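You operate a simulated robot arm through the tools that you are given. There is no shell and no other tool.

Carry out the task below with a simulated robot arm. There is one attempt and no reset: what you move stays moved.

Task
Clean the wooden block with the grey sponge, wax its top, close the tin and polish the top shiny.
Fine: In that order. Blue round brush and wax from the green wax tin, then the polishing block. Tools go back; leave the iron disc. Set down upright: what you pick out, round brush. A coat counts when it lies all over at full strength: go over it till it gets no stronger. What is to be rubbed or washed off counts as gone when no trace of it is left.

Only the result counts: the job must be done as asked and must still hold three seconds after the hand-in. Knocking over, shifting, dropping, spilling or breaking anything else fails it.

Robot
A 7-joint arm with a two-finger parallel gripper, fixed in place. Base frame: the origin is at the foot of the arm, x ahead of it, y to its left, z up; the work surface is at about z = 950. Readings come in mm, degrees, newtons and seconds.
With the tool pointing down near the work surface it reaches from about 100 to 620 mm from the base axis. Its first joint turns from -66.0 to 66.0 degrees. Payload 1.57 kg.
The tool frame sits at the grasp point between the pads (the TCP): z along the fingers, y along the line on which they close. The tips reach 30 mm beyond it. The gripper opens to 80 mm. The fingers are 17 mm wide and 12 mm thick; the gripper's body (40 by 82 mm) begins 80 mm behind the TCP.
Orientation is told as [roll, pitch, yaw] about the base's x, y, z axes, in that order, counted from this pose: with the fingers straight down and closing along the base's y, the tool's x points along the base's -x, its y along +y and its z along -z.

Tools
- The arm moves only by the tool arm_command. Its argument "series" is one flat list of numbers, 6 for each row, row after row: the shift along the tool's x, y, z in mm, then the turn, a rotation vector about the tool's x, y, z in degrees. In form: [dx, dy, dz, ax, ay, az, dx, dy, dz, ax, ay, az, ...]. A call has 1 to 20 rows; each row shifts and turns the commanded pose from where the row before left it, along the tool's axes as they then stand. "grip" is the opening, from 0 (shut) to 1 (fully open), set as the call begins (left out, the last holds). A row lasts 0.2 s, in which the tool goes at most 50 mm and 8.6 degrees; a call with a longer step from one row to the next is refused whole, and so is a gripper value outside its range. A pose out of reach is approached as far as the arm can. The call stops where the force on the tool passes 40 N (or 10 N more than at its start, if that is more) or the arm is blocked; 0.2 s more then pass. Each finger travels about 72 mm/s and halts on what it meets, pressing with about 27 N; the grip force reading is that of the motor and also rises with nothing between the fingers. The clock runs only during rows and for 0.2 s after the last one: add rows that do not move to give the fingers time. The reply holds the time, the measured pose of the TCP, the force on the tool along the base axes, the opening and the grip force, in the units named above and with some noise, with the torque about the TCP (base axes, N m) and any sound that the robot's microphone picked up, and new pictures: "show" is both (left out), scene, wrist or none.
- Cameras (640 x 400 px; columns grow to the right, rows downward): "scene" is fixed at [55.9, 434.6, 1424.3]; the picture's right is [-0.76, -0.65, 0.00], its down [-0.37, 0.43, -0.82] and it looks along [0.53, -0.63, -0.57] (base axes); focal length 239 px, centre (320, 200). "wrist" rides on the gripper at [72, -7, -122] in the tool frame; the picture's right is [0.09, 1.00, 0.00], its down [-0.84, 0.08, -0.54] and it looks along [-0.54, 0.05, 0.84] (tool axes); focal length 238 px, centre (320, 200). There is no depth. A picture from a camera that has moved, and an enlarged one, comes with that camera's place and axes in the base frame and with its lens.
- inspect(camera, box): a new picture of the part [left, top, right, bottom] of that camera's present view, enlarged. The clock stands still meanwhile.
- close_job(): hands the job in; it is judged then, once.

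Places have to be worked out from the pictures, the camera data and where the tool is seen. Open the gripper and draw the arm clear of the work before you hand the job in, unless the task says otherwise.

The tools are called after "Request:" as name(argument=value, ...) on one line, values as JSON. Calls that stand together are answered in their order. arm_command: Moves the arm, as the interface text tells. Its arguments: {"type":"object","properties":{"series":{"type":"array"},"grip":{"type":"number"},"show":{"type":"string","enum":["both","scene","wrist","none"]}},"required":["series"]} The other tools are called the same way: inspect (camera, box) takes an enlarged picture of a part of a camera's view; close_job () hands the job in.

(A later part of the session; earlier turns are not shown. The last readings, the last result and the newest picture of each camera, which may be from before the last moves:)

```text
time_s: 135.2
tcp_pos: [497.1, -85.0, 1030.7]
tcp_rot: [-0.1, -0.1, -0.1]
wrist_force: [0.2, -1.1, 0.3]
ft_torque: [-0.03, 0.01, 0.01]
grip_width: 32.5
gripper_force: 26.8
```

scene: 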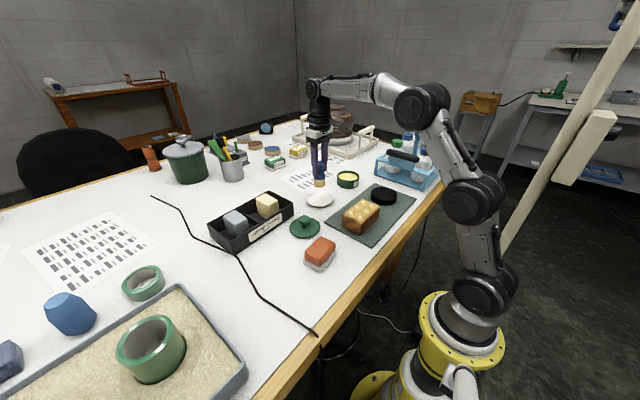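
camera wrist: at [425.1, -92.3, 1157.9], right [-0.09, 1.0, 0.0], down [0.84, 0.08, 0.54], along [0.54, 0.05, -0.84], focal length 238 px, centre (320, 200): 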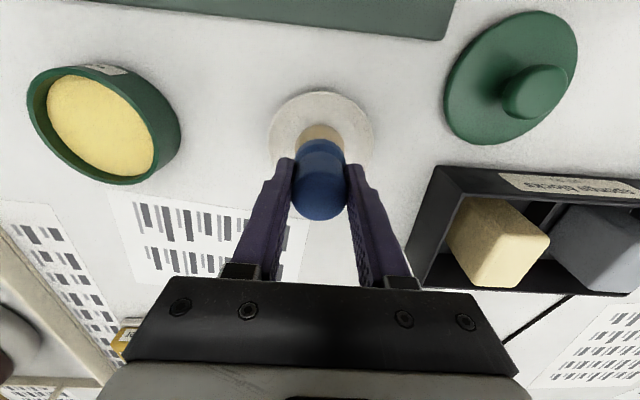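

Likely just above contact; two more small steps.

Request:
arm_command(series=[0, 0, 0.6, 0, 0, 0, 0, 0, 0, 0, 0, 0], grip=0, show="none")

Request:
arm_command(series=[0, 0, 0.6, 0, 0, 0, 0, 0, 0, 0, 0, 0], grip=0, show="none")

```text
time_s: 135.8
tcp_pos: [498.1, -84.0, 1028.4]
tcp_rot: [0.1, -0.1, 0.1]
wrist_force: [-2.2, 0.1, 6.2]
ft_torque: [-0.07, 0.06, -0.01]
grip_width: 32.9
gripper_force: 26.6
```

```text
time_s: 136.4
tcp_pos: [498.2, -85.1, 1029.0]
tcp_rot: [0.0, -0.2, 0.0]
wrist_force: [-1.5, 0.2, 9.5]
ft_torque: [0.0, -0.06, 0.01]
grip_width: 32.7
gripper_force: 27.6
```

The brush is standing on the saucer (contact 9 N). I ease off slightly, open and rise straight up.

Request:
arm_command(series=[0, 0, -0.8, 0, 0, 0, 0, 0, 0, 0, 0, 0], grip=0, show="none")

Request:
arm_command(series=[0, 0, 0, 0, 0, 0, 0, 0, 0, 0, 0, 0, 0, 0, -15, 0, 0, 0, 0, 0, -20, 0, 0, 0, 0, 0, -30, 0, 0, 0, 0, 0, 0, 0, 0, 0], grip=0.75, show="both")

Request:
inspect(camera="scene", box=[275, 150, 375, 230])

```text
time_s: 137.0
tcp_pos: [498.6, -85.3, 1029.2]
tcp_rot: [0.0, -0.1, 0.0]
wrist_force: [3.4, 0.1, 6.8]
ft_torque: [0.0, -0.28, 0.0]
grip_width: 32.5
gripper_force: 26.8
```

```text
time_s: 138.4
tcp_pos: [499.5, -84.1, 1094.0]
tcp_rot: [0.0, 0.0, -0.1]
wrist_force: [0.2, -0.5, -0.3]
ft_torque: [0.01, 0.0, 0.0]
grip_width: 59.8
gripper_force: 0.1
camera wrist: at [426.3, -91.9, 1216.6], right [-0.09, 1.0, 0.0], down [0.84, 0.08, 0.54], along [0.54, 0.05, -0.84], focal length 238 px, centre (320, 200)
```

scene: 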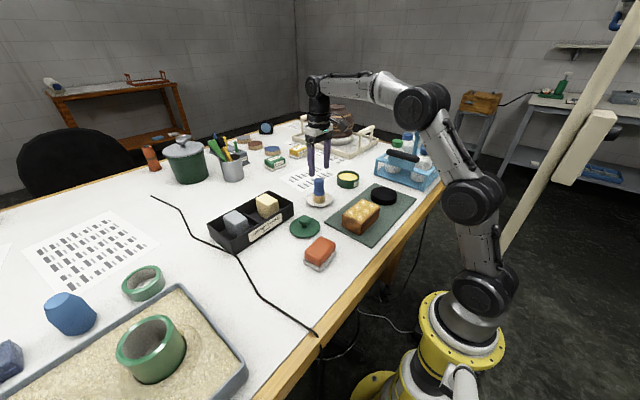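
wrist: 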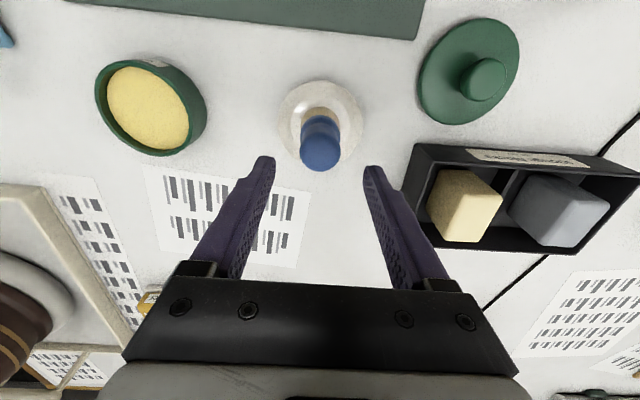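

```text
5.00 times, centred on (325, 190) of scene
camera zoom: at [55.9, 434.6, 1424.3], right [-0.76, -0.65, 0.0], down [-0.37, 0.43, -0.82], along [0.53, -0.63, -0.57], focal length 1196 px, centre (295, 250)
```

zoom: 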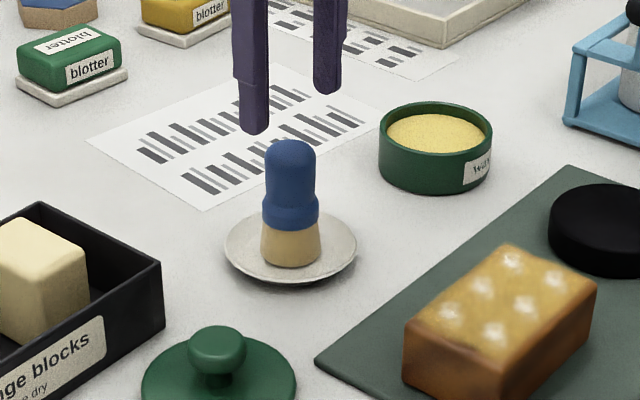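

The brush stands upright on the saucer. Next I go for the lid at (438,51).

Request:
arm_command(series=[15.15, 34, 0, 0, 0, 0, 15.15, 34, 0, 0, 0, 0, 15.15, 34, 0, 0, 0, 0, 15.15, 34, 0, 0, 0, 0, 0, 0, 25, 0, 0, 0, 0, 0, 25, 0, 0, 0, 0, 0, 0, 0, 0, 0], grip=0.75, show="both")

Request:
inspect(camera="wrist", box=[220, 80, 420, 240])

```text
time_s: 140.0
tcp_pos: [436.3, 52.1, 1043.2]
tcp_rot: [0.0, 0.0, 0.1]
wrist_force: [-0.6, 0.0, 0.8]
ft_torque: [0.03, 0.02, 0.02]
grip_width: 60.0
gripper_force: 0.0
camera wrist: at [364.5, 45.0, 1166.0], right [-0.09, 1.0, 0.0], down [0.84, 0.08, 0.54], along [0.54, 0.05, -0.84], focal length 238 px, centre (320, 200)
```

scene: 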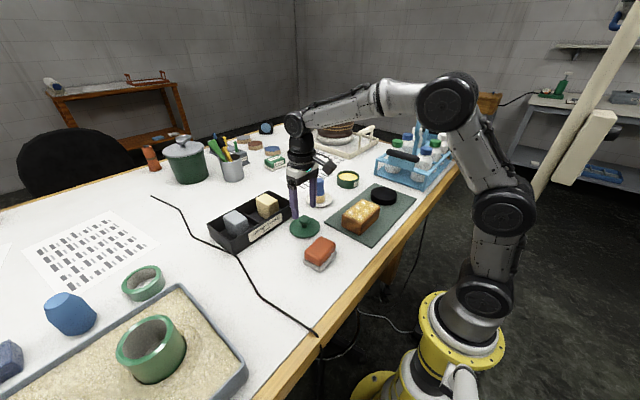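
wrist: 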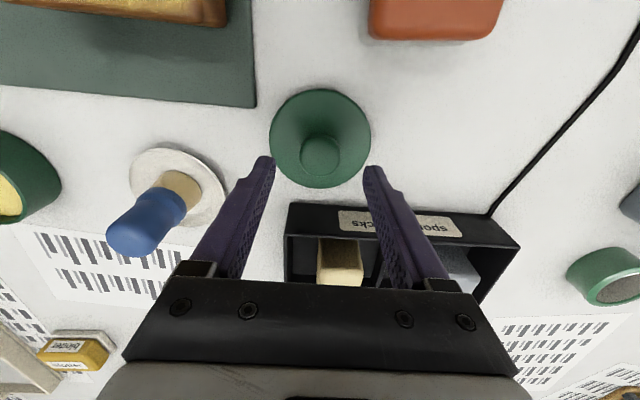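

```text
2.50 times, centred on (320, 160) of wrist
camera zoom: at [364.5, 45.0, 1166.0], right [-0.09, 1.0, 0.0], down [0.84, 0.08, 0.54], along [0.54, 0.05, -0.84], focal length 596 px, centre (320, 300)
```

zoom: 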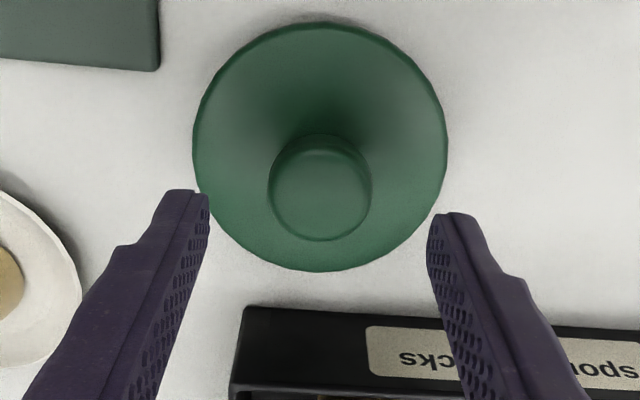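

The lid lies as left. I descend to the same relative grasp height (TCP ≈ 995) and close on the knob.

Request:
arm_command(series=[0, 0, 20, 0, 0, 0, 0, 0, 20, 0, 0, 0, 0, 0, 9.5, 0, 0, 0, 0, 0, 0, 0, 0, 0], grip=0.75, show="none")

Request:
arm_command(series=[0, 0, 0, 0, 0, 0, 0, 0, 0, 0, 0, 0, 0, 0, 0, 0, 0, 0], grip=0, show="wrist")

```text
time_s: 141.0
tcp_pos: [437.0, 52.1, 994.2]
tcp_rot: [0.0, 0.0, -0.1]
wrist_force: [-1.2, -0.9, -0.2]
ft_torque: [-0.03, -0.01, -0.02]
grip_width: 60.0
gripper_force: 0.1
```

```text
time_s: 141.8
tcp_pos: [438.7, 51.3, 995.2]
tcp_rot: [-0.1, 0.0, 0.1]
wrist_force: [0.0, -0.2, -0.4]
ft_torque: [0.0, 0.03, -0.02]
grip_width: 32.1
gripper_force: 27.0
camera wrist: at [364.6, 44.9, 1116.3], right [-0.09, 1.0, 0.0], down [0.84, 0.08, 0.54], along [0.54, 0.05, -0.84], focal length 238 px, centre (320, 200)
```

wrist: 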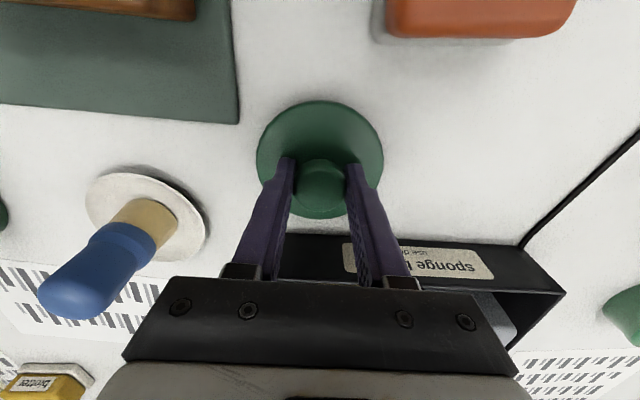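

The lid is held again. I lift it and take it back the same way, around the brush, to above the tin.

Request:
arm_command(series=[0, 0, -25, 0, 0, 0, 0, 0, -35, 0, 0, 0, 0, 0, -40, 0, 0, 0, 2.57, -34.4, 0, 0, 0, 0, 2.57, -34.4, 0, 0, 0, 0, 2.57, -34.4, 0, 0, 0, 0, 2.57, -34.4, 0, 0, 0, 0, 2.57, -34.4, 0, 0, 0, 0, 2.57, -34.4, 0, 0, 0, 0, 2.58, -34.4, 0, 0, 0, 0, -25, -20, 0, 0, 0, 0, -25, -20, 0, 0, 0, 0, -25, -20, 0, 0, 0, 0, 0, 0, 0, 0, 0, 0], grip=0, show="both")

Request:
inspect(camera="scene", box=[295, 120, 405, 210])

Request:
inspect(camera="wrist", box=[220, 60, 420, 240])

```text
time_s: 144.8
tcp_pos: [493.8, -250.1, 1094.1]
tcp_rot: [-0.1, 0.0, 0.0]
wrist_force: [0.5, -0.4, -0.6]
ft_torque: [-0.01, -0.01, -0.01]
grip_width: 32.2
gripper_force: 27.2
camera wrist: at [421.0, -257.2, 1216.2], right [-0.09, 1.0, 0.0], down [0.84, 0.08, 0.54], along [0.54, 0.05, -0.84], focal length 238 px, centre (320, 200)
```

scene: 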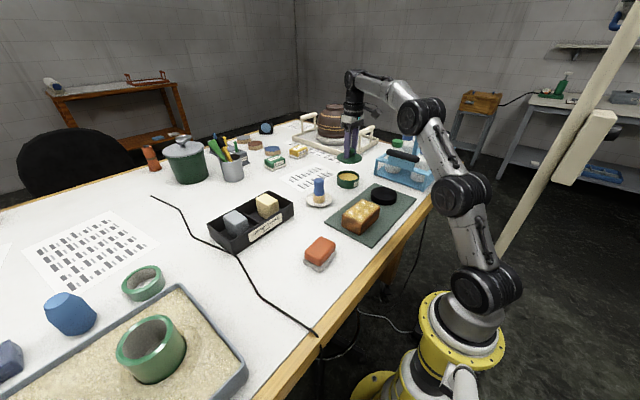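
wrist: 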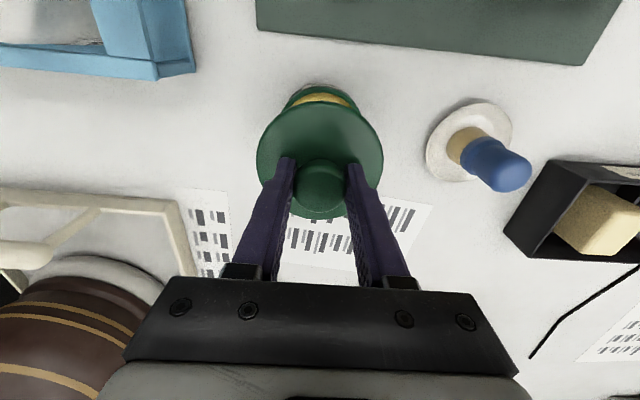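

```text
4.44 times, centred on (350, 165) of scene
camera zoom: at [56.0, 434.6, 1424.3], right [-0.76, -0.65, 0.0], down [-0.37, 0.43, -0.82], along [0.53, -0.63, -0.57], focal length 1063 px, centre (187, 356)
```

zoom: 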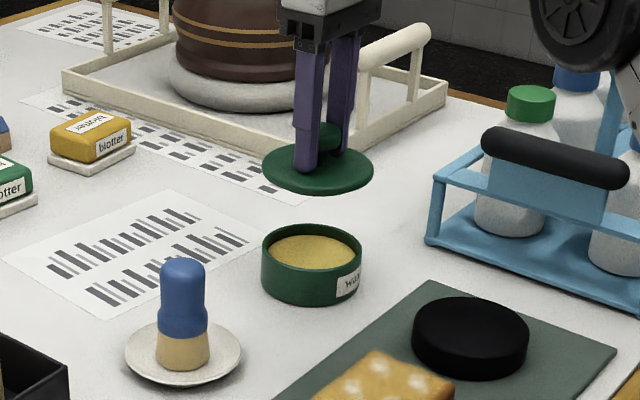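

```text
2.22 times, centred on (320, 150) of wrist
camera zoom: at [421.0, -257.2, 1216.2], right [-0.09, 1.0, 0.0], down [0.84, 0.08, 0.54], along [0.54, 0.05, -0.84], focal length 530 px, centre (320, 311)
```

zoom: 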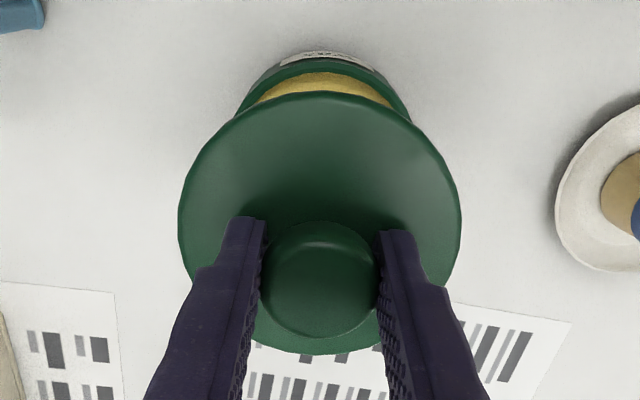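

The tin hasn't moved. I lower the lid to ~5 mm above its seat, then press down gently until it snaps.

Request:
arm_command(series=[0, 0, 20, 0, 0, 0, 0, 0, 20, 0, 0, 0, 0, 0, 15, 0, 0, 0, 0, 0, 8, 0, 0, 0, 0, 0, 0, 0, 0, 0], grip=0, show="scene")

Request:
inspect(camera="scene", box=[310, 130, 400, 200])

Request:
inspect(camera="wrist", box=[220, 60, 420, 240])

```text
time_s: 146.0
tcp_pos: [494.7, -249.3, 1031.5]
tcp_rot: [0.1, 0.0, 0.0]
wrist_force: [0.0, -0.5, 0.5]
ft_torque: [0.0, 0.0, 0.01]
grip_width: 32.1
gripper_force: 27.2
```

scene: 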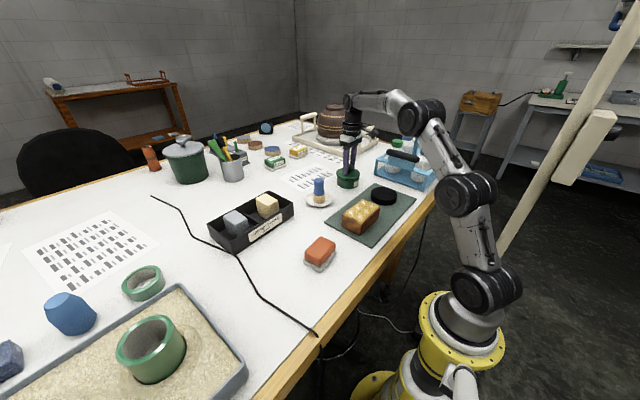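

```text
5.71 times, centred on (355, 165) of scene
camera zoom: at [55.9, 434.6, 1424.3], right [-0.76, -0.65, 0.0], down [-0.37, 0.43, -0.82], along [0.53, -0.63, -0.57], focal length 1367 px, centre (120, 400)
```

zoom: 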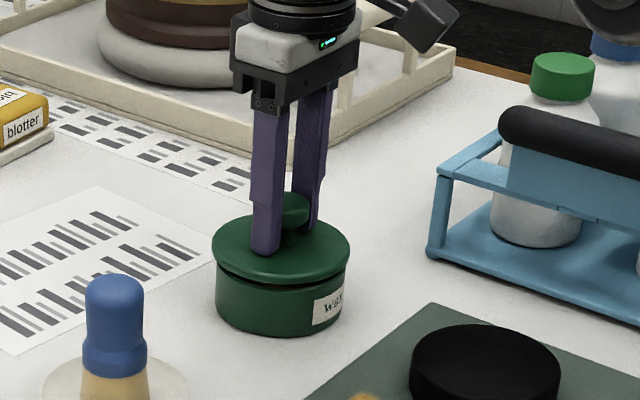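

```text
2.22 times, centred on (320, 150) of wrist
camera zoom: at [421.3, -256.4, 1153.0], right [-0.09, 1.0, 0.0], down [0.84, 0.08, 0.54], along [0.54, 0.05, -0.84], focal length 530 px, centre (320, 311)
```

zoom: 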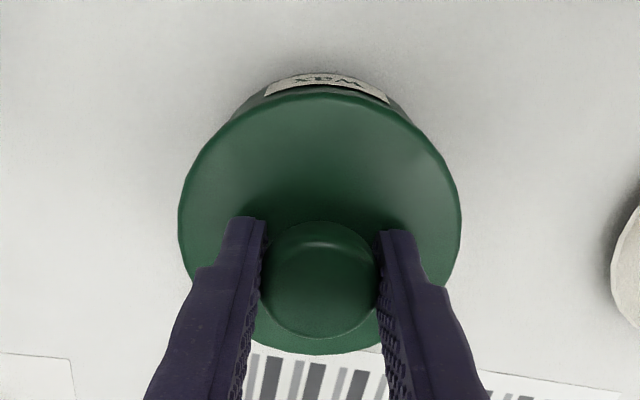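

The lid looks aligned over the tin. I press down step by step.

Request:
arm_command(series=[0, 0, 2, 0, 0, 0, 0, 0, 2, 0, 0, 0, 0, 0, 0, 0, 0, 0], grip=0, show="none")

Request:
arm_command(series=[0, 0, 1, 0, 0, 0, 0, 0, 0, 0, 0, 0], grip=0, show="none")

Request:
arm_command(series=[0, 0, 1, 0, 0, 0, 0, 0, 0, 0, 0, 0], grip=0, show="none")

```text
time_s: 146.8
tcp_pos: [493.3, -249.9, 1028.0]
tcp_rot: [0.0, 0.0, 0.0]
wrist_force: [0.0, 0.3, -0.2]
ft_torque: [-0.05, 0.03, 0.01]
grip_width: 32.2
gripper_force: 27.7
```

```text
time_s: 147.4
tcp_pos: [494.0, -250.6, 1026.3]
tcp_rot: [0.0, 0.0, 0.0]
wrist_force: [-0.2, -0.7, -0.3]
ft_torque: [0.05, 0.03, 0.03]
grip_width: 32.1
gripper_force: 27.0
```

```text
time_s: 148.0
tcp_pos: [493.8, -249.7, 1024.5]
tcp_rot: [0.0, 0.0, 0.1]
wrist_force: [-0.6, 0.5, 1.3]
ft_torque: [-0.03, 0.01, 0.02]
grip_width: 32.0
gripper_force: 26.5
```

No snap yet; I press on in 1 mm steps.

Request:
arm_command(series=[0, 0, 1, 0, 0, 0, 0, 0, 0, 0, 0, 0], grip=0, show="none")

Request:
arm_command(series=[0, 0, 1, 0, 0, 0, 0, 0, 0, 0, 0, 0], grip=0, show="none")

```text
time_s: 148.6
tcp_pos: [494.4, -250.1, 1024.1]
tcp_rot: [0.0, -0.1, -0.1]
wrist_force: [0.2, -0.4, 4.3]
ft_torque: [0.01, -0.02, -0.06]
grip_width: 32.2
gripper_force: 27.2
```

```text
time_s: 149.2
tcp_pos: [494.5, -250.4, 1024.7]
tcp_rot: [-0.1, -0.1, 0.0]
wrist_force: [-0.3, 0.6, 13.4]
ft_torque: [0.01, 0.12, -0.04]
grip_width: 32.4
gripper_force: 26.9
```

13 N and no snap; I press a bit further.

Request:
arm_command(series=[0, 0, 1, 0, 0, 0, 0, 0, 0, 0, 0, 0], grip=0, show="none")

Request:
arm_command(series=[0, 0, 1, 0, 0, 0, 0, 0, 0, 0, 0, 0], grip=0, show="scene")

Request:
inspect(camera="scene", box=[310, 130, 400, 200])

```text
time_s: 149.8
tcp_pos: [494.8, -249.8, 1024.6]
tcp_rot: [-0.2, -0.4, 0.0]
wrist_force: [-2.6, 2.1, 22.3]
ft_torque: [0.01, 0.09, -0.05]
grip_width: 32.0
gripper_force: 27.1
```

```text
time_s: 150.4
tcp_pos: [493.9, -250.3, 1023.4]
tcp_rot: [-0.1, -0.3, 0.0]
wrist_force: [-2.2, 1.2, 26.7]
ft_torque: [0.03, 0.04, -0.02]
grip_width: 32.2
gripper_force: 27.1
```

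scene: 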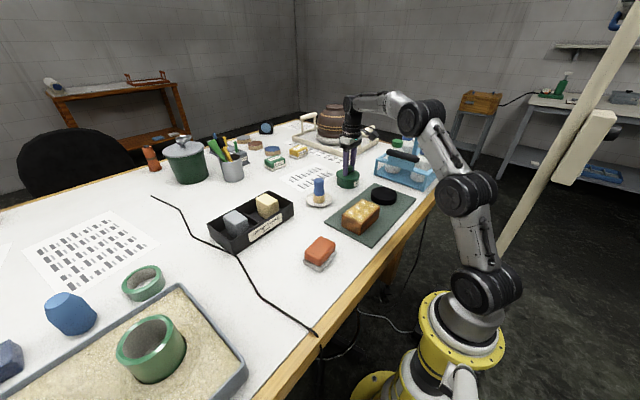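

```text
5.71 times, centred on (355, 165) of scene
camera zoom: at [55.4, 434.9, 1424.2], right [-0.76, -0.65, 0.0], down [-0.37, 0.43, -0.82], along [0.53, -0.63, -0.57], focal length 1367 px, centre (120, 400)
```

zoom: 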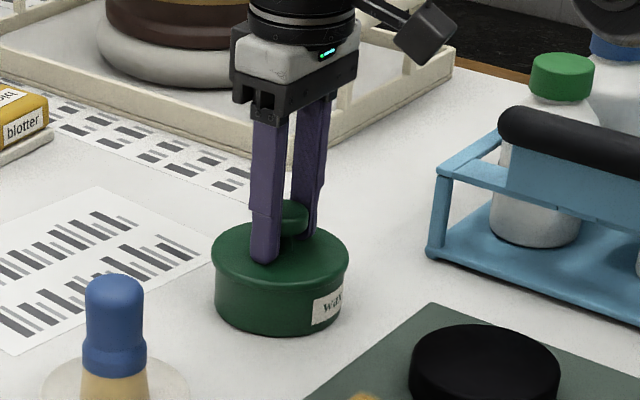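

The lid looks seated but I heard no snap. I press a little harder, staying below the 40 N limit.

Request:
arm_command(series=[0, 0, 1, 0, 0, 0, 0, 0, 0, 0, 0, 0, 0, 0, 0, 0, 0, 0], grip=0, show="none")

```text
time_s: 151.2
tcp_pos: [495.0, -249.8, 1023.2]
tcp_rot: [-0.3, -0.4, 0.0]
wrist_force: [-2.1, 0.8, 26.5]
ft_torque: [0.02, -0.07, -0.05]
grip_width: 32.1
gripper_force: 27.0
```

The knob is slipping slightly in the grip, so the finger tips should soon press on the lid plate itself. I continue carefully.

Request:
arm_command(series=[0, 0, 1, 0, 0, 0, 0, 0, 0, 0, 0, 0], grip=0, show="none")

Request:
arm_command(series=[0, 0, 1, 0, 0, 0, 0, 0, 0, 0, 0, 0], grip=0, show="none")

```text
time_s: 151.8
tcp_pos: [494.3, -250.3, 1024.2]
tcp_rot: [-0.2, -0.3, -0.1]
wrist_force: [-3.5, 0.8, 28.5]
ft_torque: [0.1, 0.1, -0.02]
grip_width: 31.9
gripper_force: 26.4
```

```text
time_s: 152.4
tcp_pos: [495.6, -249.0, 1023.2]
tcp_rot: [-0.1, -0.5, -0.1]
wrist_force: [-7.0, 2.6, 31.2]
ft_torque: [0.21, 0.29, -0.02]
grip_width: 32.1
gripper_force: 27.1
```

31 N without a snap. I look closely at the seam between lid and tin before deciding.

Request:
inspect(camera="scene", box=[332, 158, 364, 192])

Request:
inspect(camera="wrist", box=[240, 80, 400, 230])

```text
11.76 times, centred on (348, 175) of scene
camera zoom: at [55.2, 435.0, 1424.2], right [-0.76, -0.65, 0.0], down [-0.37, 0.43, -0.82], along [0.53, -0.63, -0.57], focal length 2814 px, centre (-9, 494)
```

zoom: 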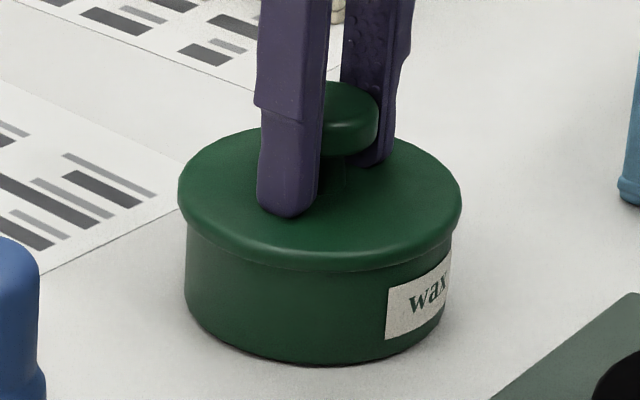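

```text
2.67 times, centred on (320, 155) of wrist
camera zoom: at [420.9, -256.3, 1144.5], right [-0.09, 1.0, 0.0], down [0.83, 0.08, 0.55], along [0.55, 0.05, -0.84], focal length 636 px, centre (320, 320)
```

zoom: 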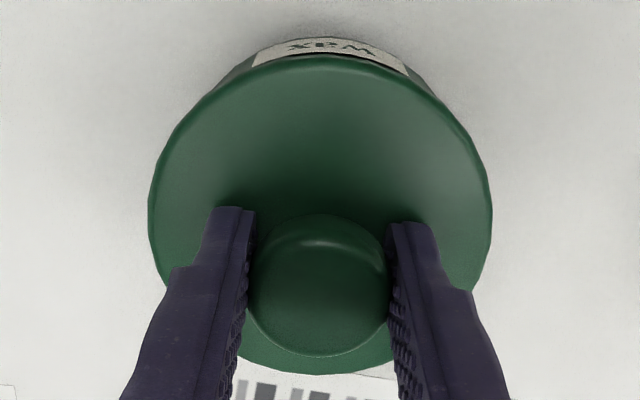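

The lid sits flush and centred. I press a little more to see whether it latches.

Request:
arm_command(series=[0, 0, 1, 0, 0, 0, 0, 0, 0, 0, 0, 0], grip=0, show="none")

Request:
arm_command(series=[0, 0, 1, 0, 0, 0, 0, 0, 0, 0, 0, 0], grip=0, show="none")

```text
time_s: 153.0
tcp_pos: [495.0, -248.6, 1023.2]
tcp_rot: [-0.4, -0.7, 0.0]
wrist_force: [-8.4, 4.2, 35.0]
ft_torque: [0.34, 0.43, 0.02]
grip_width: 32.3
gripper_force: 26.7
```

```text
time_s: 153.6
tcp_pos: [494.5, -251.5, 1023.7]
tcp_rot: [-0.3, -0.6, 0.0]
wrist_force: [-8.6, 4.4, 37.7]
ft_torque: [0.42, 0.47, -0.03]
grip_width: 32.2
gripper_force: 26.9
```

Still no snap at 38 N. I release the pressure stepwise and test whether the lid is held on by pulling very lightly.

Request:
arm_command(series=[0, 0, -2, 0, 0, 0, 0, 0, -1.5, 0, 0, 0, 0, 0, 0, 0, 0, 0], grip=0, show="none")

Request:
arm_command(series=[0, 0, -1, 0, 0, 0, 0, 0, 0, 0, 0, 0], grip=0, show="none")

Request:
arm_command(series=[0, 0, -0.6, 0, 0, 0, 0, 0, 0, 0, 0, 0], grip=0, show="none")

```text
time_s: 154.4
tcp_pos: [495.1, -250.2, 1023.1]
tcp_rot: [-0.2, -0.4, 0.0]
wrist_force: [-0.7, 0.7, 25.4]
ft_torque: [0.23, -0.34, 0.02]
grip_width: 32.1
gripper_force: 27.1
```

```text
time_s: 155.0
tcp_pos: [494.9, -250.7, 1022.6]
tcp_rot: [-0.3, -0.2, -0.2]
wrist_force: [3.5, -2.2, 21.7]
ft_torque: [-0.03, -0.34, -0.05]
grip_width: 32.4
gripper_force: 26.7
```

```text
time_s: 155.6
tcp_pos: [495.6, -250.3, 1023.2]
tcp_rot: [0.0, -0.2, 0.0]
wrist_force: [6.1, -2.9, 19.7]
ft_torque: [-0.07, -0.31, -0.04]
grip_width: 32.4
gripper_force: 27.2
```

Force still 20 N; I keep easing.

Request:
arm_command(series=[0, 0, -1, 0, 0, 0, 0, 0, 0, 0, 0, 0], grip=0, show="none")

Request:
arm_command(series=[0, 0, -1, 0, 0, 0, 0, 0, 0, 0, 0, 0], grip=0, show="none")

Request:
arm_command(series=[0, 0, -0.7, 0, 0, 0, 0, 0, 0, 0, 0, 0], grip=0, show="none")

```text
time_s: 156.2
tcp_pos: [494.7, -249.7, 1023.1]
tcp_rot: [-0.1, -0.2, 0.0]
wrist_force: [7.4, -1.6, 17.4]
ft_torque: [-0.11, -0.3, 0.02]
grip_width: 32.1
gripper_force: 27.2
```

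```text
time_s: 156.8
tcp_pos: [495.0, -250.6, 1023.3]
tcp_rot: [0.0, -0.1, 0.0]
wrist_force: [6.6, -2.5, 13.7]
ft_torque: [-0.09, -0.38, -0.02]
grip_width: 32.0
gripper_force: 27.1
```

```text
time_s: 157.4
tcp_pos: [493.6, -250.7, 1022.8]
tcp_rot: [-0.1, 0.1, 0.0]
wrist_force: [4.7, -1.4, 10.4]
ft_torque: [-0.06, -0.29, -0.02]
grip_width: 31.9
gripper_force: 26.9
```

Pressure is coming down (10 N). I keep rising in 1 mm steps, watching whether the force turns to a pull.

Request:
arm_command(series=[0, 0, -1, 0, 0, 0, 0, 0, 0, 0, 0, 0], grip=0, show="none")

Request:
arm_command(series=[0, 0, -1, 0, 0, 0, 0, 0, 0, 0, 0, 0], grip=0, show="none")

Request:
arm_command(series=[0, 0, -0.7, 0, 0, 0, 0, 0, 0, 0, 0, 0], grip=0, show="none")

```text
time_s: 158.0
tcp_pos: [492.6, -249.5, 1023.3]
tcp_rot: [0.1, 0.2, -0.1]
wrist_force: [1.8, -0.8, 3.8]
ft_torque: [-0.05, -0.2, 0.02]
grip_width: 32.1
gripper_force: 26.6
```

```text
time_s: 158.6
tcp_pos: [493.5, -249.7, 1025.4]
tcp_rot: [0.1, 0.1, -0.1]
wrist_force: [-0.1, -0.2, -1.0]
ft_torque: [-0.02, -0.03, -0.02]
grip_width: 32.2
gripper_force: 26.9
```

```text
time_s: 159.2
tcp_pos: [493.4, -250.0, 1026.4]
tcp_rot: [-0.1, 0.1, 0.0]
wrist_force: [0.0, -0.3, -0.6]
ft_torque: [0.01, 0.0, 0.0]
grip_width: 32.2
gripper_force: 27.5
```

Request:
inspect(camera="scene", box=[332, 158, 364, 192])

Request:
inspect(camera="wrist", box=[240, 80, 400, 230])

```text
11.76 times, centred on (348, 175) of scene
camera zoom: at [55.9, 434.6, 1424.3], right [-0.76, -0.65, 0.0], down [-0.37, 0.43, -0.82], along [0.53, -0.63, -0.57], focal length 2814 px, centre (-9, 494)
```

zoom: 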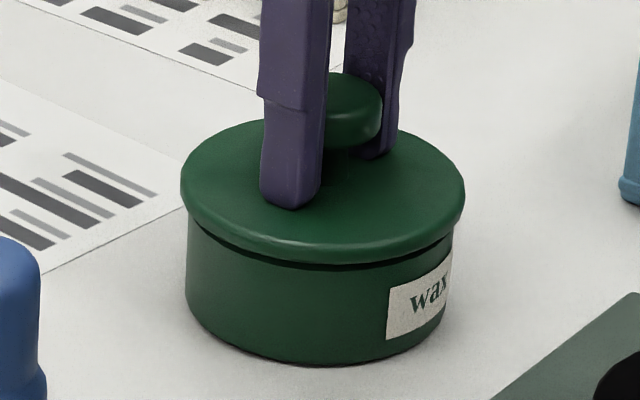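

```text
2.67 times, centred on (320, 155) of wrist
camera zoom: at [421.3, -256.8, 1148.4], right [-0.09, 1.0, 0.0], down [0.84, 0.08, 0.54], along [0.54, 0.05, -0.84], focal length 636 px, centre (320, 320)
```

zoom: 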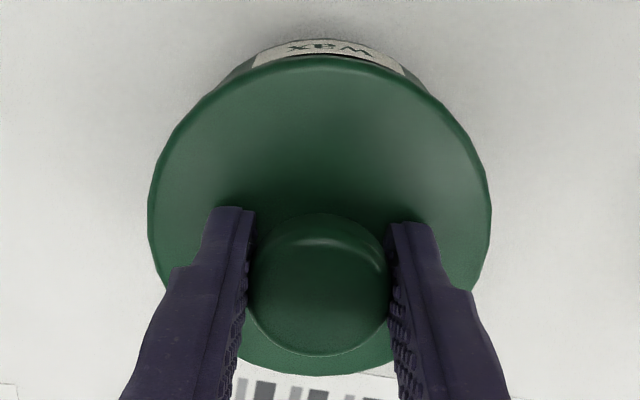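

A thin gap shows, so the lid came up freely: it isn't latched yet. I'll set it down on the tin, let go so that it can centre itself, and then press centrally on the knob with closed fingers.

Request:
arm_command(series=[0, 0, 1.5, 0, 0, 0, 0, 0, 1, 0, 0, 0, 0, 0, 0, 0, 0, 0], grip=0, show="none")

```text
time_s: 160.0
tcp_pos: [494.4, -250.4, 1023.4]
tcp_rot: [0.0, 0.1, 0.0]
wrist_force: [-0.1, 0.6, -0.7]
ft_torque: [0.02, 0.05, 0.01]
grip_width: 32.0
gripper_force: 27.1
```

Not yet in contact; I lower a little more.

Request:
arm_command(series=[0, 0, 0.8, 0, 0, 0, 0, 0, 0, 0, 0, 0], grip=0, show="none")

Request:
arm_command(series=[0, 0, 0.8, 0, 0, 0, 0, 0, 0, 0, 0, 0], grip=0, show="none")

```text
time_s: 160.6
tcp_pos: [494.3, -251.1, 1023.2]
tcp_rot: [0.0, 0.0, 0.1]
wrist_force: [-1.2, -0.4, 3.2]
ft_torque: [0.0, 0.15, 0.06]
grip_width: 32.3
gripper_force: 27.4
```

```text
time_s: 161.2
tcp_pos: [495.0, -248.5, 1023.8]
tcp_rot: [0.0, -0.1, 0.1]
wrist_force: [-2.2, -0.3, 9.3]
ft_torque: [0.03, 0.37, -0.02]
grip_width: 32.2
gripper_force: 26.9
```

The lid touches mostly on its robot-side edge. I open the fingers so it can settle, then rise and look.

Request:
arm_command(series=[0, 0, -0.8, 0, 0, 0, 0, 0, 0, 0, 0, 0], grip=0, show="none")

Request:
arm_command(series=[0, 0, 0, 0, 0, 0, 0, 0, 0, 0, 0, 0, 0, 0, -15, 0, 0, 0, 0, 0, -25, 0, 0, 0, 0, 0, -10, 0, 0, 0, 0, 0, 0, 0, 0, 0], grip=0.75, show="both")

Request:
inspect(camera="scene", box=[332, 158, 364, 192])

Request:
inspect(camera="wrist", box=[240, 70, 400, 220])

```text
time_s: 161.8
tcp_pos: [495.2, -250.6, 1024.5]
tcp_rot: [-0.1, -0.1, 0.0]
wrist_force: [-0.2, -1.3, 6.4]
ft_torque: [-0.05, 0.19, 0.01]
grip_width: 32.2
gripper_force: 26.9
```

```text
time_s: 163.2
tcp_pos: [493.8, -249.8, 1072.9]
tcp_rot: [0.0, 0.0, 0.1]
wrist_force: [-0.1, 0.5, -0.4]
ft_torque: [0.01, 0.0, 0.01]
grip_width: 59.9
gripper_force: 0.1
heard: snap
camera wrist: at [421.6, -256.7, 1195.4], right [-0.09, 1.0, 0.0], down [0.84, 0.08, 0.54], along [0.54, 0.05, -0.84], focal length 238 px, centre (320, 200)
```

scene: 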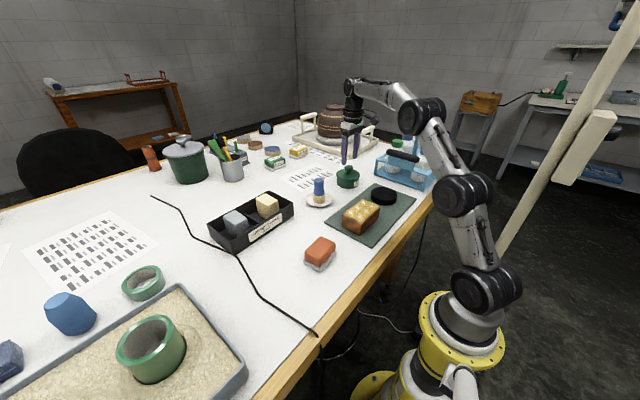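
wrist: 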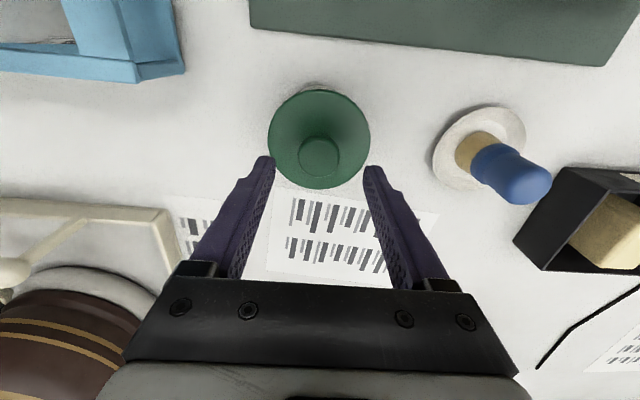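

```text
11.76 times, centred on (348, 175) of scene
camera zoom: at [55.9, 434.6, 1424.3], right [-0.76, -0.65, 0.0], down [-0.37, 0.43, -0.82], along [0.53, -0.63, -0.57], focal length 2814 px, centre (-9, 494)
```

zoom: 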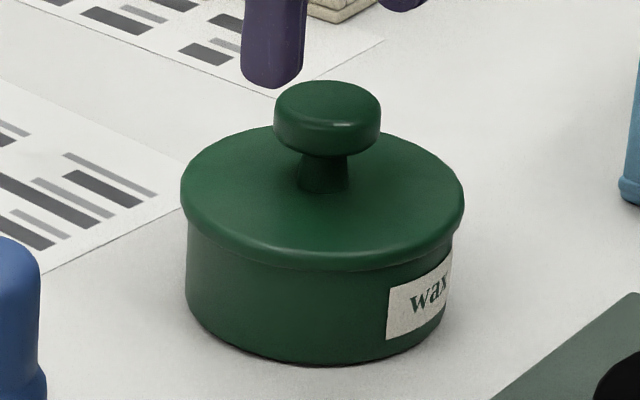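

```text
2.67 times, centred on (320, 145) of wrist
camera zoom: at [421.6, -256.7, 1195.4], right [-0.09, 1.0, 0.0], down [0.84, 0.08, 0.54], along [0.54, 0.05, -0.84], focal length 636 px, centre (320, 347)
```

zoom: 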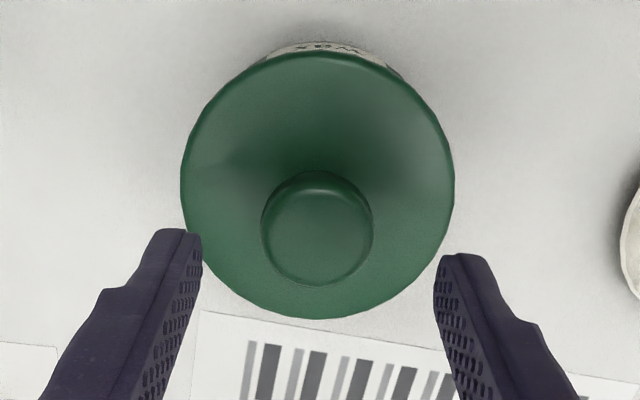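

The snap was heard on release and the lid sits flush: the tin is closed. Now I go to the polishing block near (328,110) for a close look.

Request:
arm_command(series=[0, 0, -30, 0, 0, 0, 16.6, 36, -2, 0, 0, 0, 16.6, 36, -2, 0, 0, 0, 16.6, 36, -2, 0, 0, 0, 16.6, 36, -2, 0, 0, 0, 16.6, 36, -2, 0, 0, 0, 16.6, 36, -2, 0, 0, 0, 16.6, 36, -2, 0, 0, 0, 16.6, 36, -2, 0, 0, 0, 16.6, 36, -2, 0, 0, 0, 16.6, 36, -2, 0, 0, 0, 0, 0, 0, 0, 0, 0], grip=1, show="both")

Request:
inspect(camera="wrist", box=[230, 60, 410, 220])

Request:
inspect(camera="scene", box=[290, 225, 350, 280])

```text
time_s: 165.8
tcp_pos: [329.4, 109.7, 1123.4]
tcp_rot: [0.0, -0.1, -0.1]
wrist_force: [-0.1, 0.5, -0.6]
ft_torque: [0.02, 0.01, 0.0]
grip_width: 79.8
gripper_force: 0.1
camera wrist: at [255.5, 103.4, 1245.6], right [-0.09, 1.0, 0.0], down [0.84, 0.08, 0.54], along [0.54, 0.05, -0.84], focal length 238 px, centre (320, 200)
```

scene: 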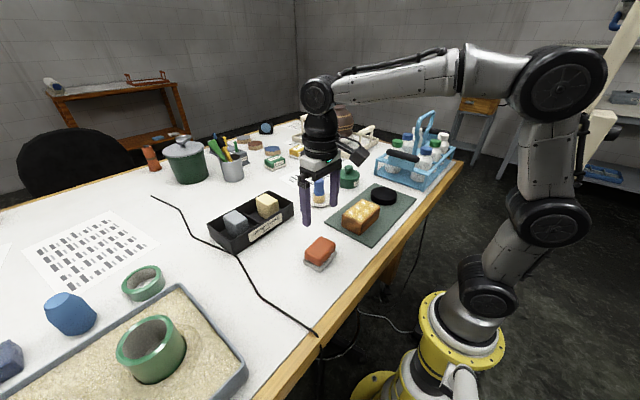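
wrist: 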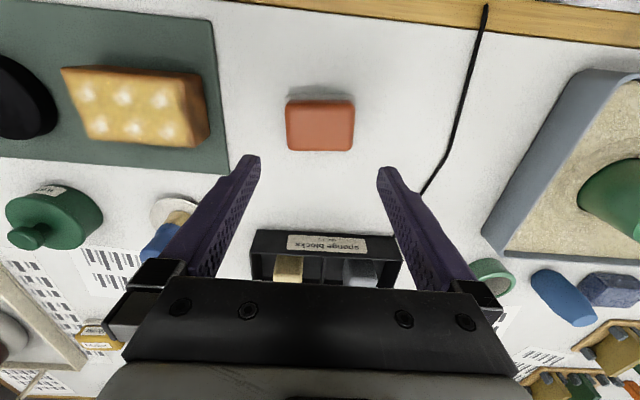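

```text
2.50 times, centred on (320, 140) of wrist
camera zoom: at [255.5, 103.4, 1245.6], right [-0.09, 1.0, 0.0], down [0.84, 0.08, 0.54], along [0.54, 0.05, -0.84], focal length 596 px, centre (320, 350)
```

zoom: 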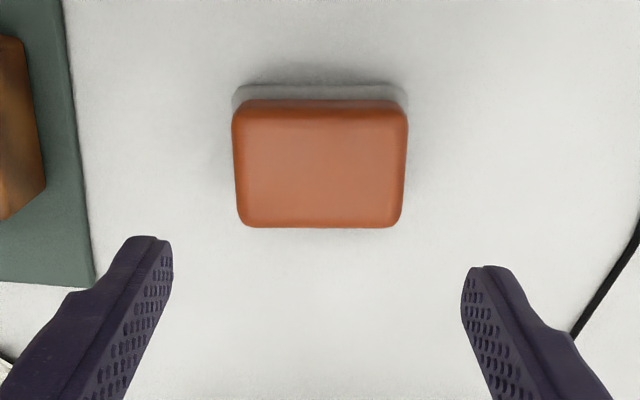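

```text
7.27 times, centred on (320, 252) of scene
camera zoom: at [55.9, 434.6, 1424.3], right [-0.76, -0.65, 0.0], down [-0.37, 0.43, -0.82], along [0.53, -0.63, -0.57], focal length 1740 px, centre (320, -182)
```

zoom: 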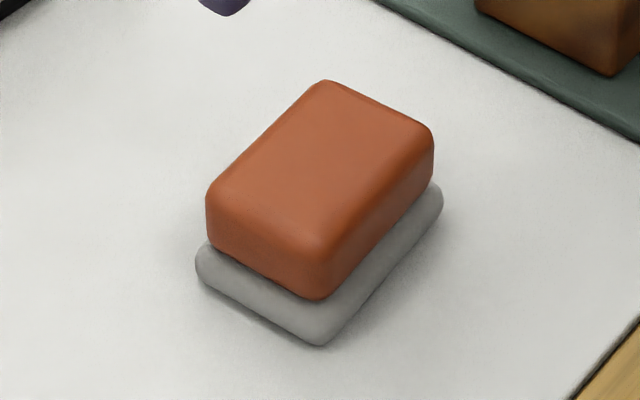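

The polishing block stands felt-down, centre about (328,110.5), body ~50 × 71 mm, turned ~5.3°. I turn the tool by 95.3° so the fingers close across its short side.

Request:
arm_command(series=[0, 0, 0, 0, 0, -8.5, 0, 0, 0, 0, 0, -8.5, 0, 0, 0, 0, 0, -8.5, 0, 0, 0, 0, 0, -8.5, 0, 0, 0, 0, 0, -8.5, 0, 0, 0, 0, 0, -8.5, 0, 0, 0, 0, 0, -8.5, 0, 0, 0, 0, 0, -8.5, 0, 0, 0, 0, 0, -8.5, 0, 0, 0, 0, 0, -8.5, 0, 0, 0, 0, 0, -8.5, 0, 0, 0, 0, 0, -1.8, 0, 0, 25, 0, 0, 0, 0, 0, 25, 0, 0, 0, 0, 0, 0, 0, 0, 0], grip=1, show="both")

Request:
inspect(camera="wrist", box=[220, 60, 420, 240])

```text
time_s: 169.0
tcp_pos: [328.8, 110.0, 1073.2]
tcp_rot: [0.0, 0.0, 95.3]
wrist_force: [0.3, 0.1, 0.7]
ft_torque: [-0.02, 0.01, 0.03]
grip_width: 79.9
gripper_force: 0.0
camera wrist: at [341.0, 39.1, 1194.7], right [-0.98, -0.18, 0.0], down [-0.15, 0.83, 0.54], along [-0.1, 0.53, -0.84], focal length 238 px, centre (320, 200)
```

scene: 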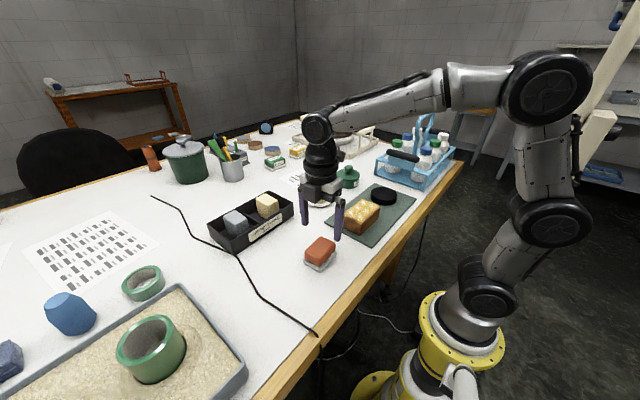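
wrist: 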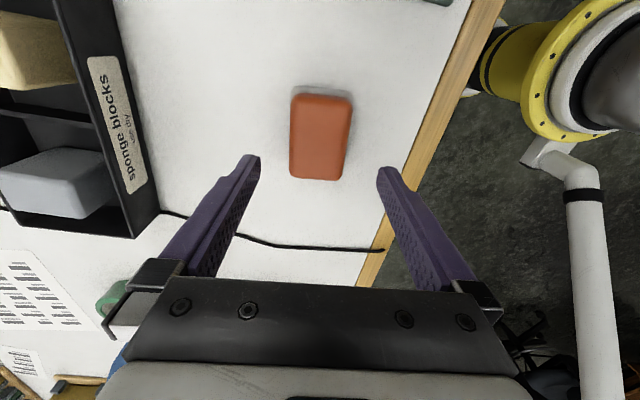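

```text
2.22 times, centred on (320, 150) of wrist
camera zoom: at [341.0, 39.1, 1194.7], right [-0.98, -0.18, 0.0], down [-0.15, 0.83, 0.54], along [-0.1, 0.53, -0.84], focal length 530 px, centre (320, 311)
```

zoom: 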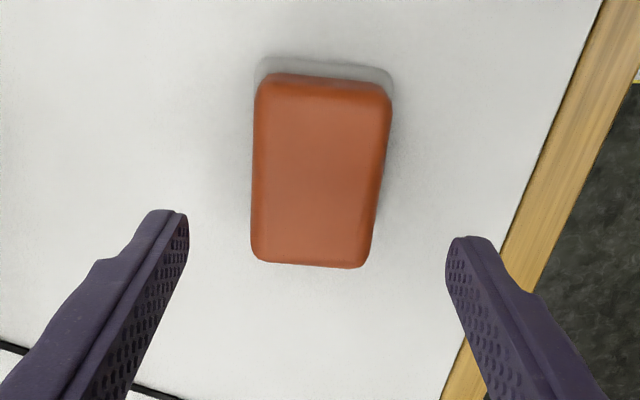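

The tool is aligned and centred over the polishing block (within ~1 mm). I descend to TCP z ≈ 997 (tips ~5 mm above the felt edge).

Request:
arm_command(series=[0, 0, 25, 0, 0, 0, 0, 0, 25, 0, 0, 0, 0, 0, 15, 0, 0, 0, 0, 0, 8, 0, 0, 0, 0, 0, 0, 0, 0, 0], grip=1, show="both")

Request:
inspect(camera="scene", box=[280, 200, 370, 285])

Request:
inspect(camera="wrist", box=[220, 60, 420, 260])

```text
time_s: 170.2
tcp_pos: [328.0, 108.7, 1000.4]
tcp_rot: [0.0, 0.0, 95.4]
wrist_force: [0.5, -0.2, 0.8]
ft_torque: [-0.01, 0.0, -0.01]
grip_width: 80.0
gripper_force: 0.0
camera wrist: at [340.7, 38.8, 1121.9], right [-0.98, -0.18, 0.0], down [-0.15, 0.83, 0.54], along [-0.1, 0.53, -0.84], focal length 238 px, centre (320, 200)
```

scene: 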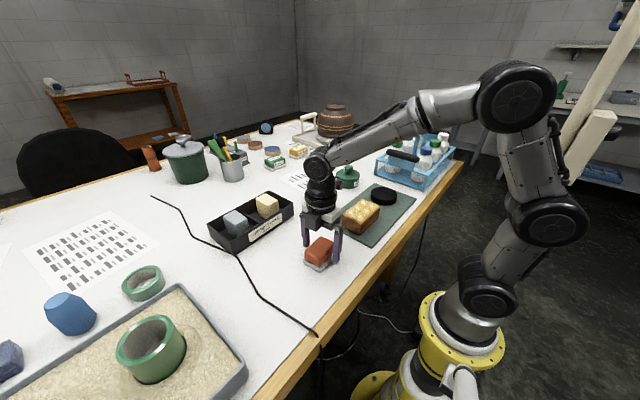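
wrist: 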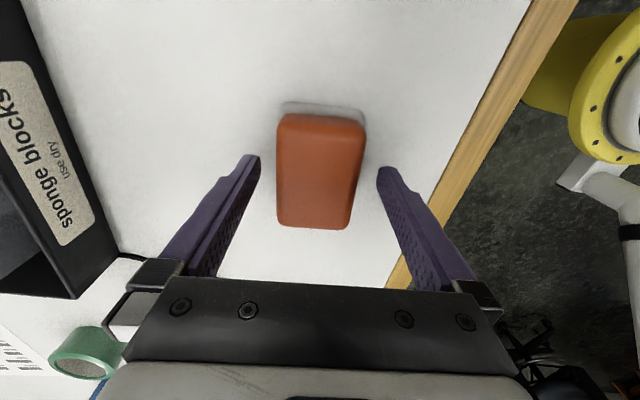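

```text
4.71 times, centred on (325, 242) of scene
camera zoom: at [55.9, 434.6, 1424.3], right [-0.76, -0.65, 0.0], down [-0.37, 0.43, -0.82], along [0.53, -0.63, -0.57], focal length 1126 px, centre (296, 0)
```

zoom: 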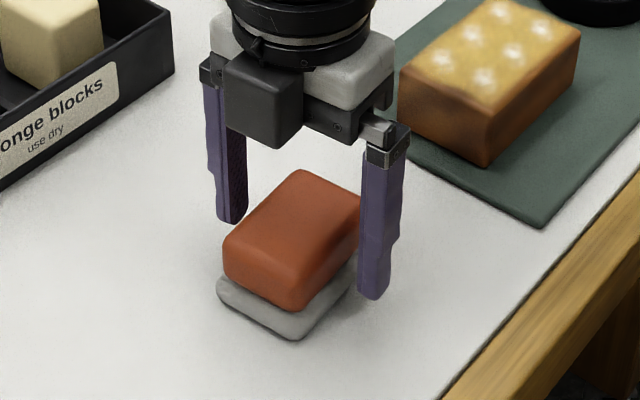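

```text
2.00 times, centred on (320, 160) of wrist
camera zoom: at [340.7, 38.8, 1121.9], right [-0.98, -0.18, 0.0], down [-0.15, 0.83, 0.54], along [-0.1, 0.53, -0.84], focal length 477 px, centre (320, 280)
```

zoom: 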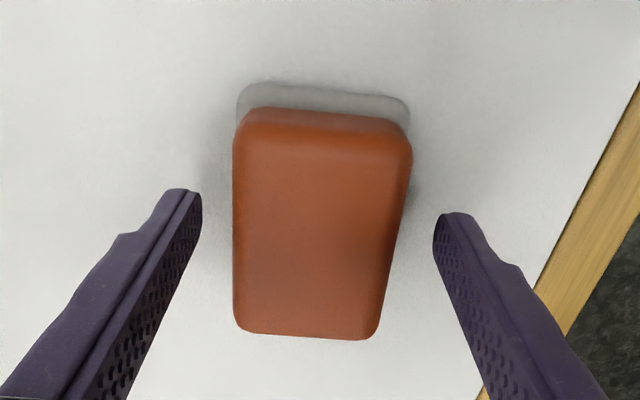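

The fingers straddle the body with tips near z 970. I lower 2 mm more and close.

Request:
arm_command(series=[0, 0, 2, 0, 0, 0, 0, 0, 0, 0, 0, 0], grip=1, show="none")

Request:
arm_command(series=[0, 0, 0, 0, 0, 0, 0, 0, 0, 0, 0, 0, 0, 0, 0, 0, 0, 0], grip=0, show="both")

Request:
inspect(camera="scene", box=[280, 200, 370, 285])

```text
time_s: 170.8
tcp_pos: [327.5, 109.3, 998.5]
tcp_rot: [0.1, 0.0, 95.3]
wrist_force: [0.0, 0.4, -0.3]
ft_torque: [-0.02, -0.02, -0.01]
grip_width: 79.7
gripper_force: 0.0
```

```text
time_s: 171.6
tcp_pos: [328.0, 110.1, 998.8]
tcp_rot: [0.0, 0.0, 95.3]
wrist_force: [0.2, 0.0, -1.4]
ft_torque: [0.02, -0.02, -0.01]
grip_width: 51.1
gripper_force: 27.1
camera wrist: at [340.5, 38.8, 1120.3], right [-0.98, -0.18, 0.0], down [-0.15, 0.83, 0.54], along [-0.1, 0.53, -0.84], focal length 238 px, centre (320, 200)
```

scene: 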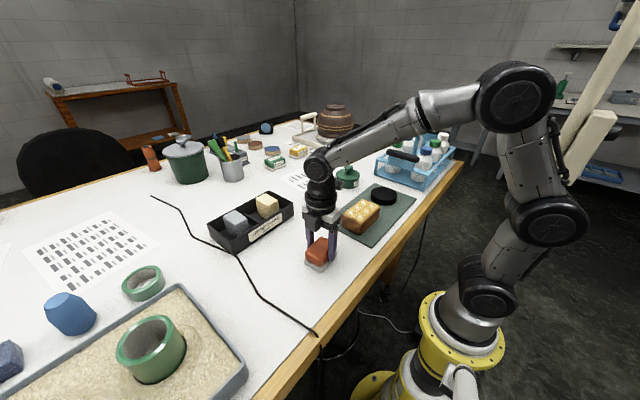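
wrist: 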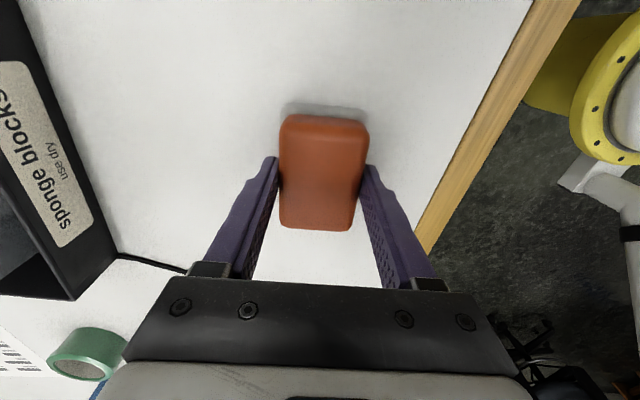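

```text
4.71 times, centred on (325, 242) of scene
camera zoom: at [55.9, 434.6, 1424.3], right [-0.76, -0.65, 0.0], down [-0.37, 0.43, -0.82], along [0.53, -0.63, -0.57], focal length 1126 px, centre (296, 0)
```

zoom: 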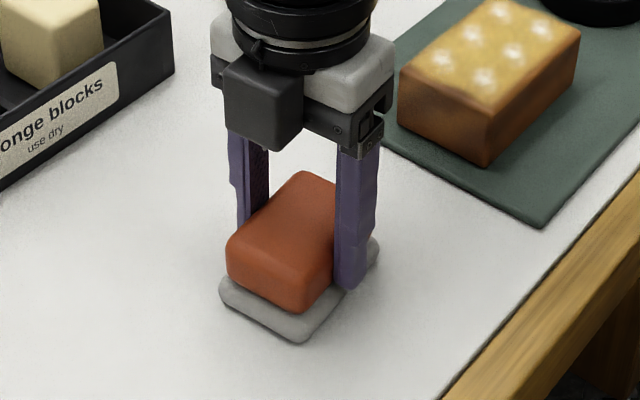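

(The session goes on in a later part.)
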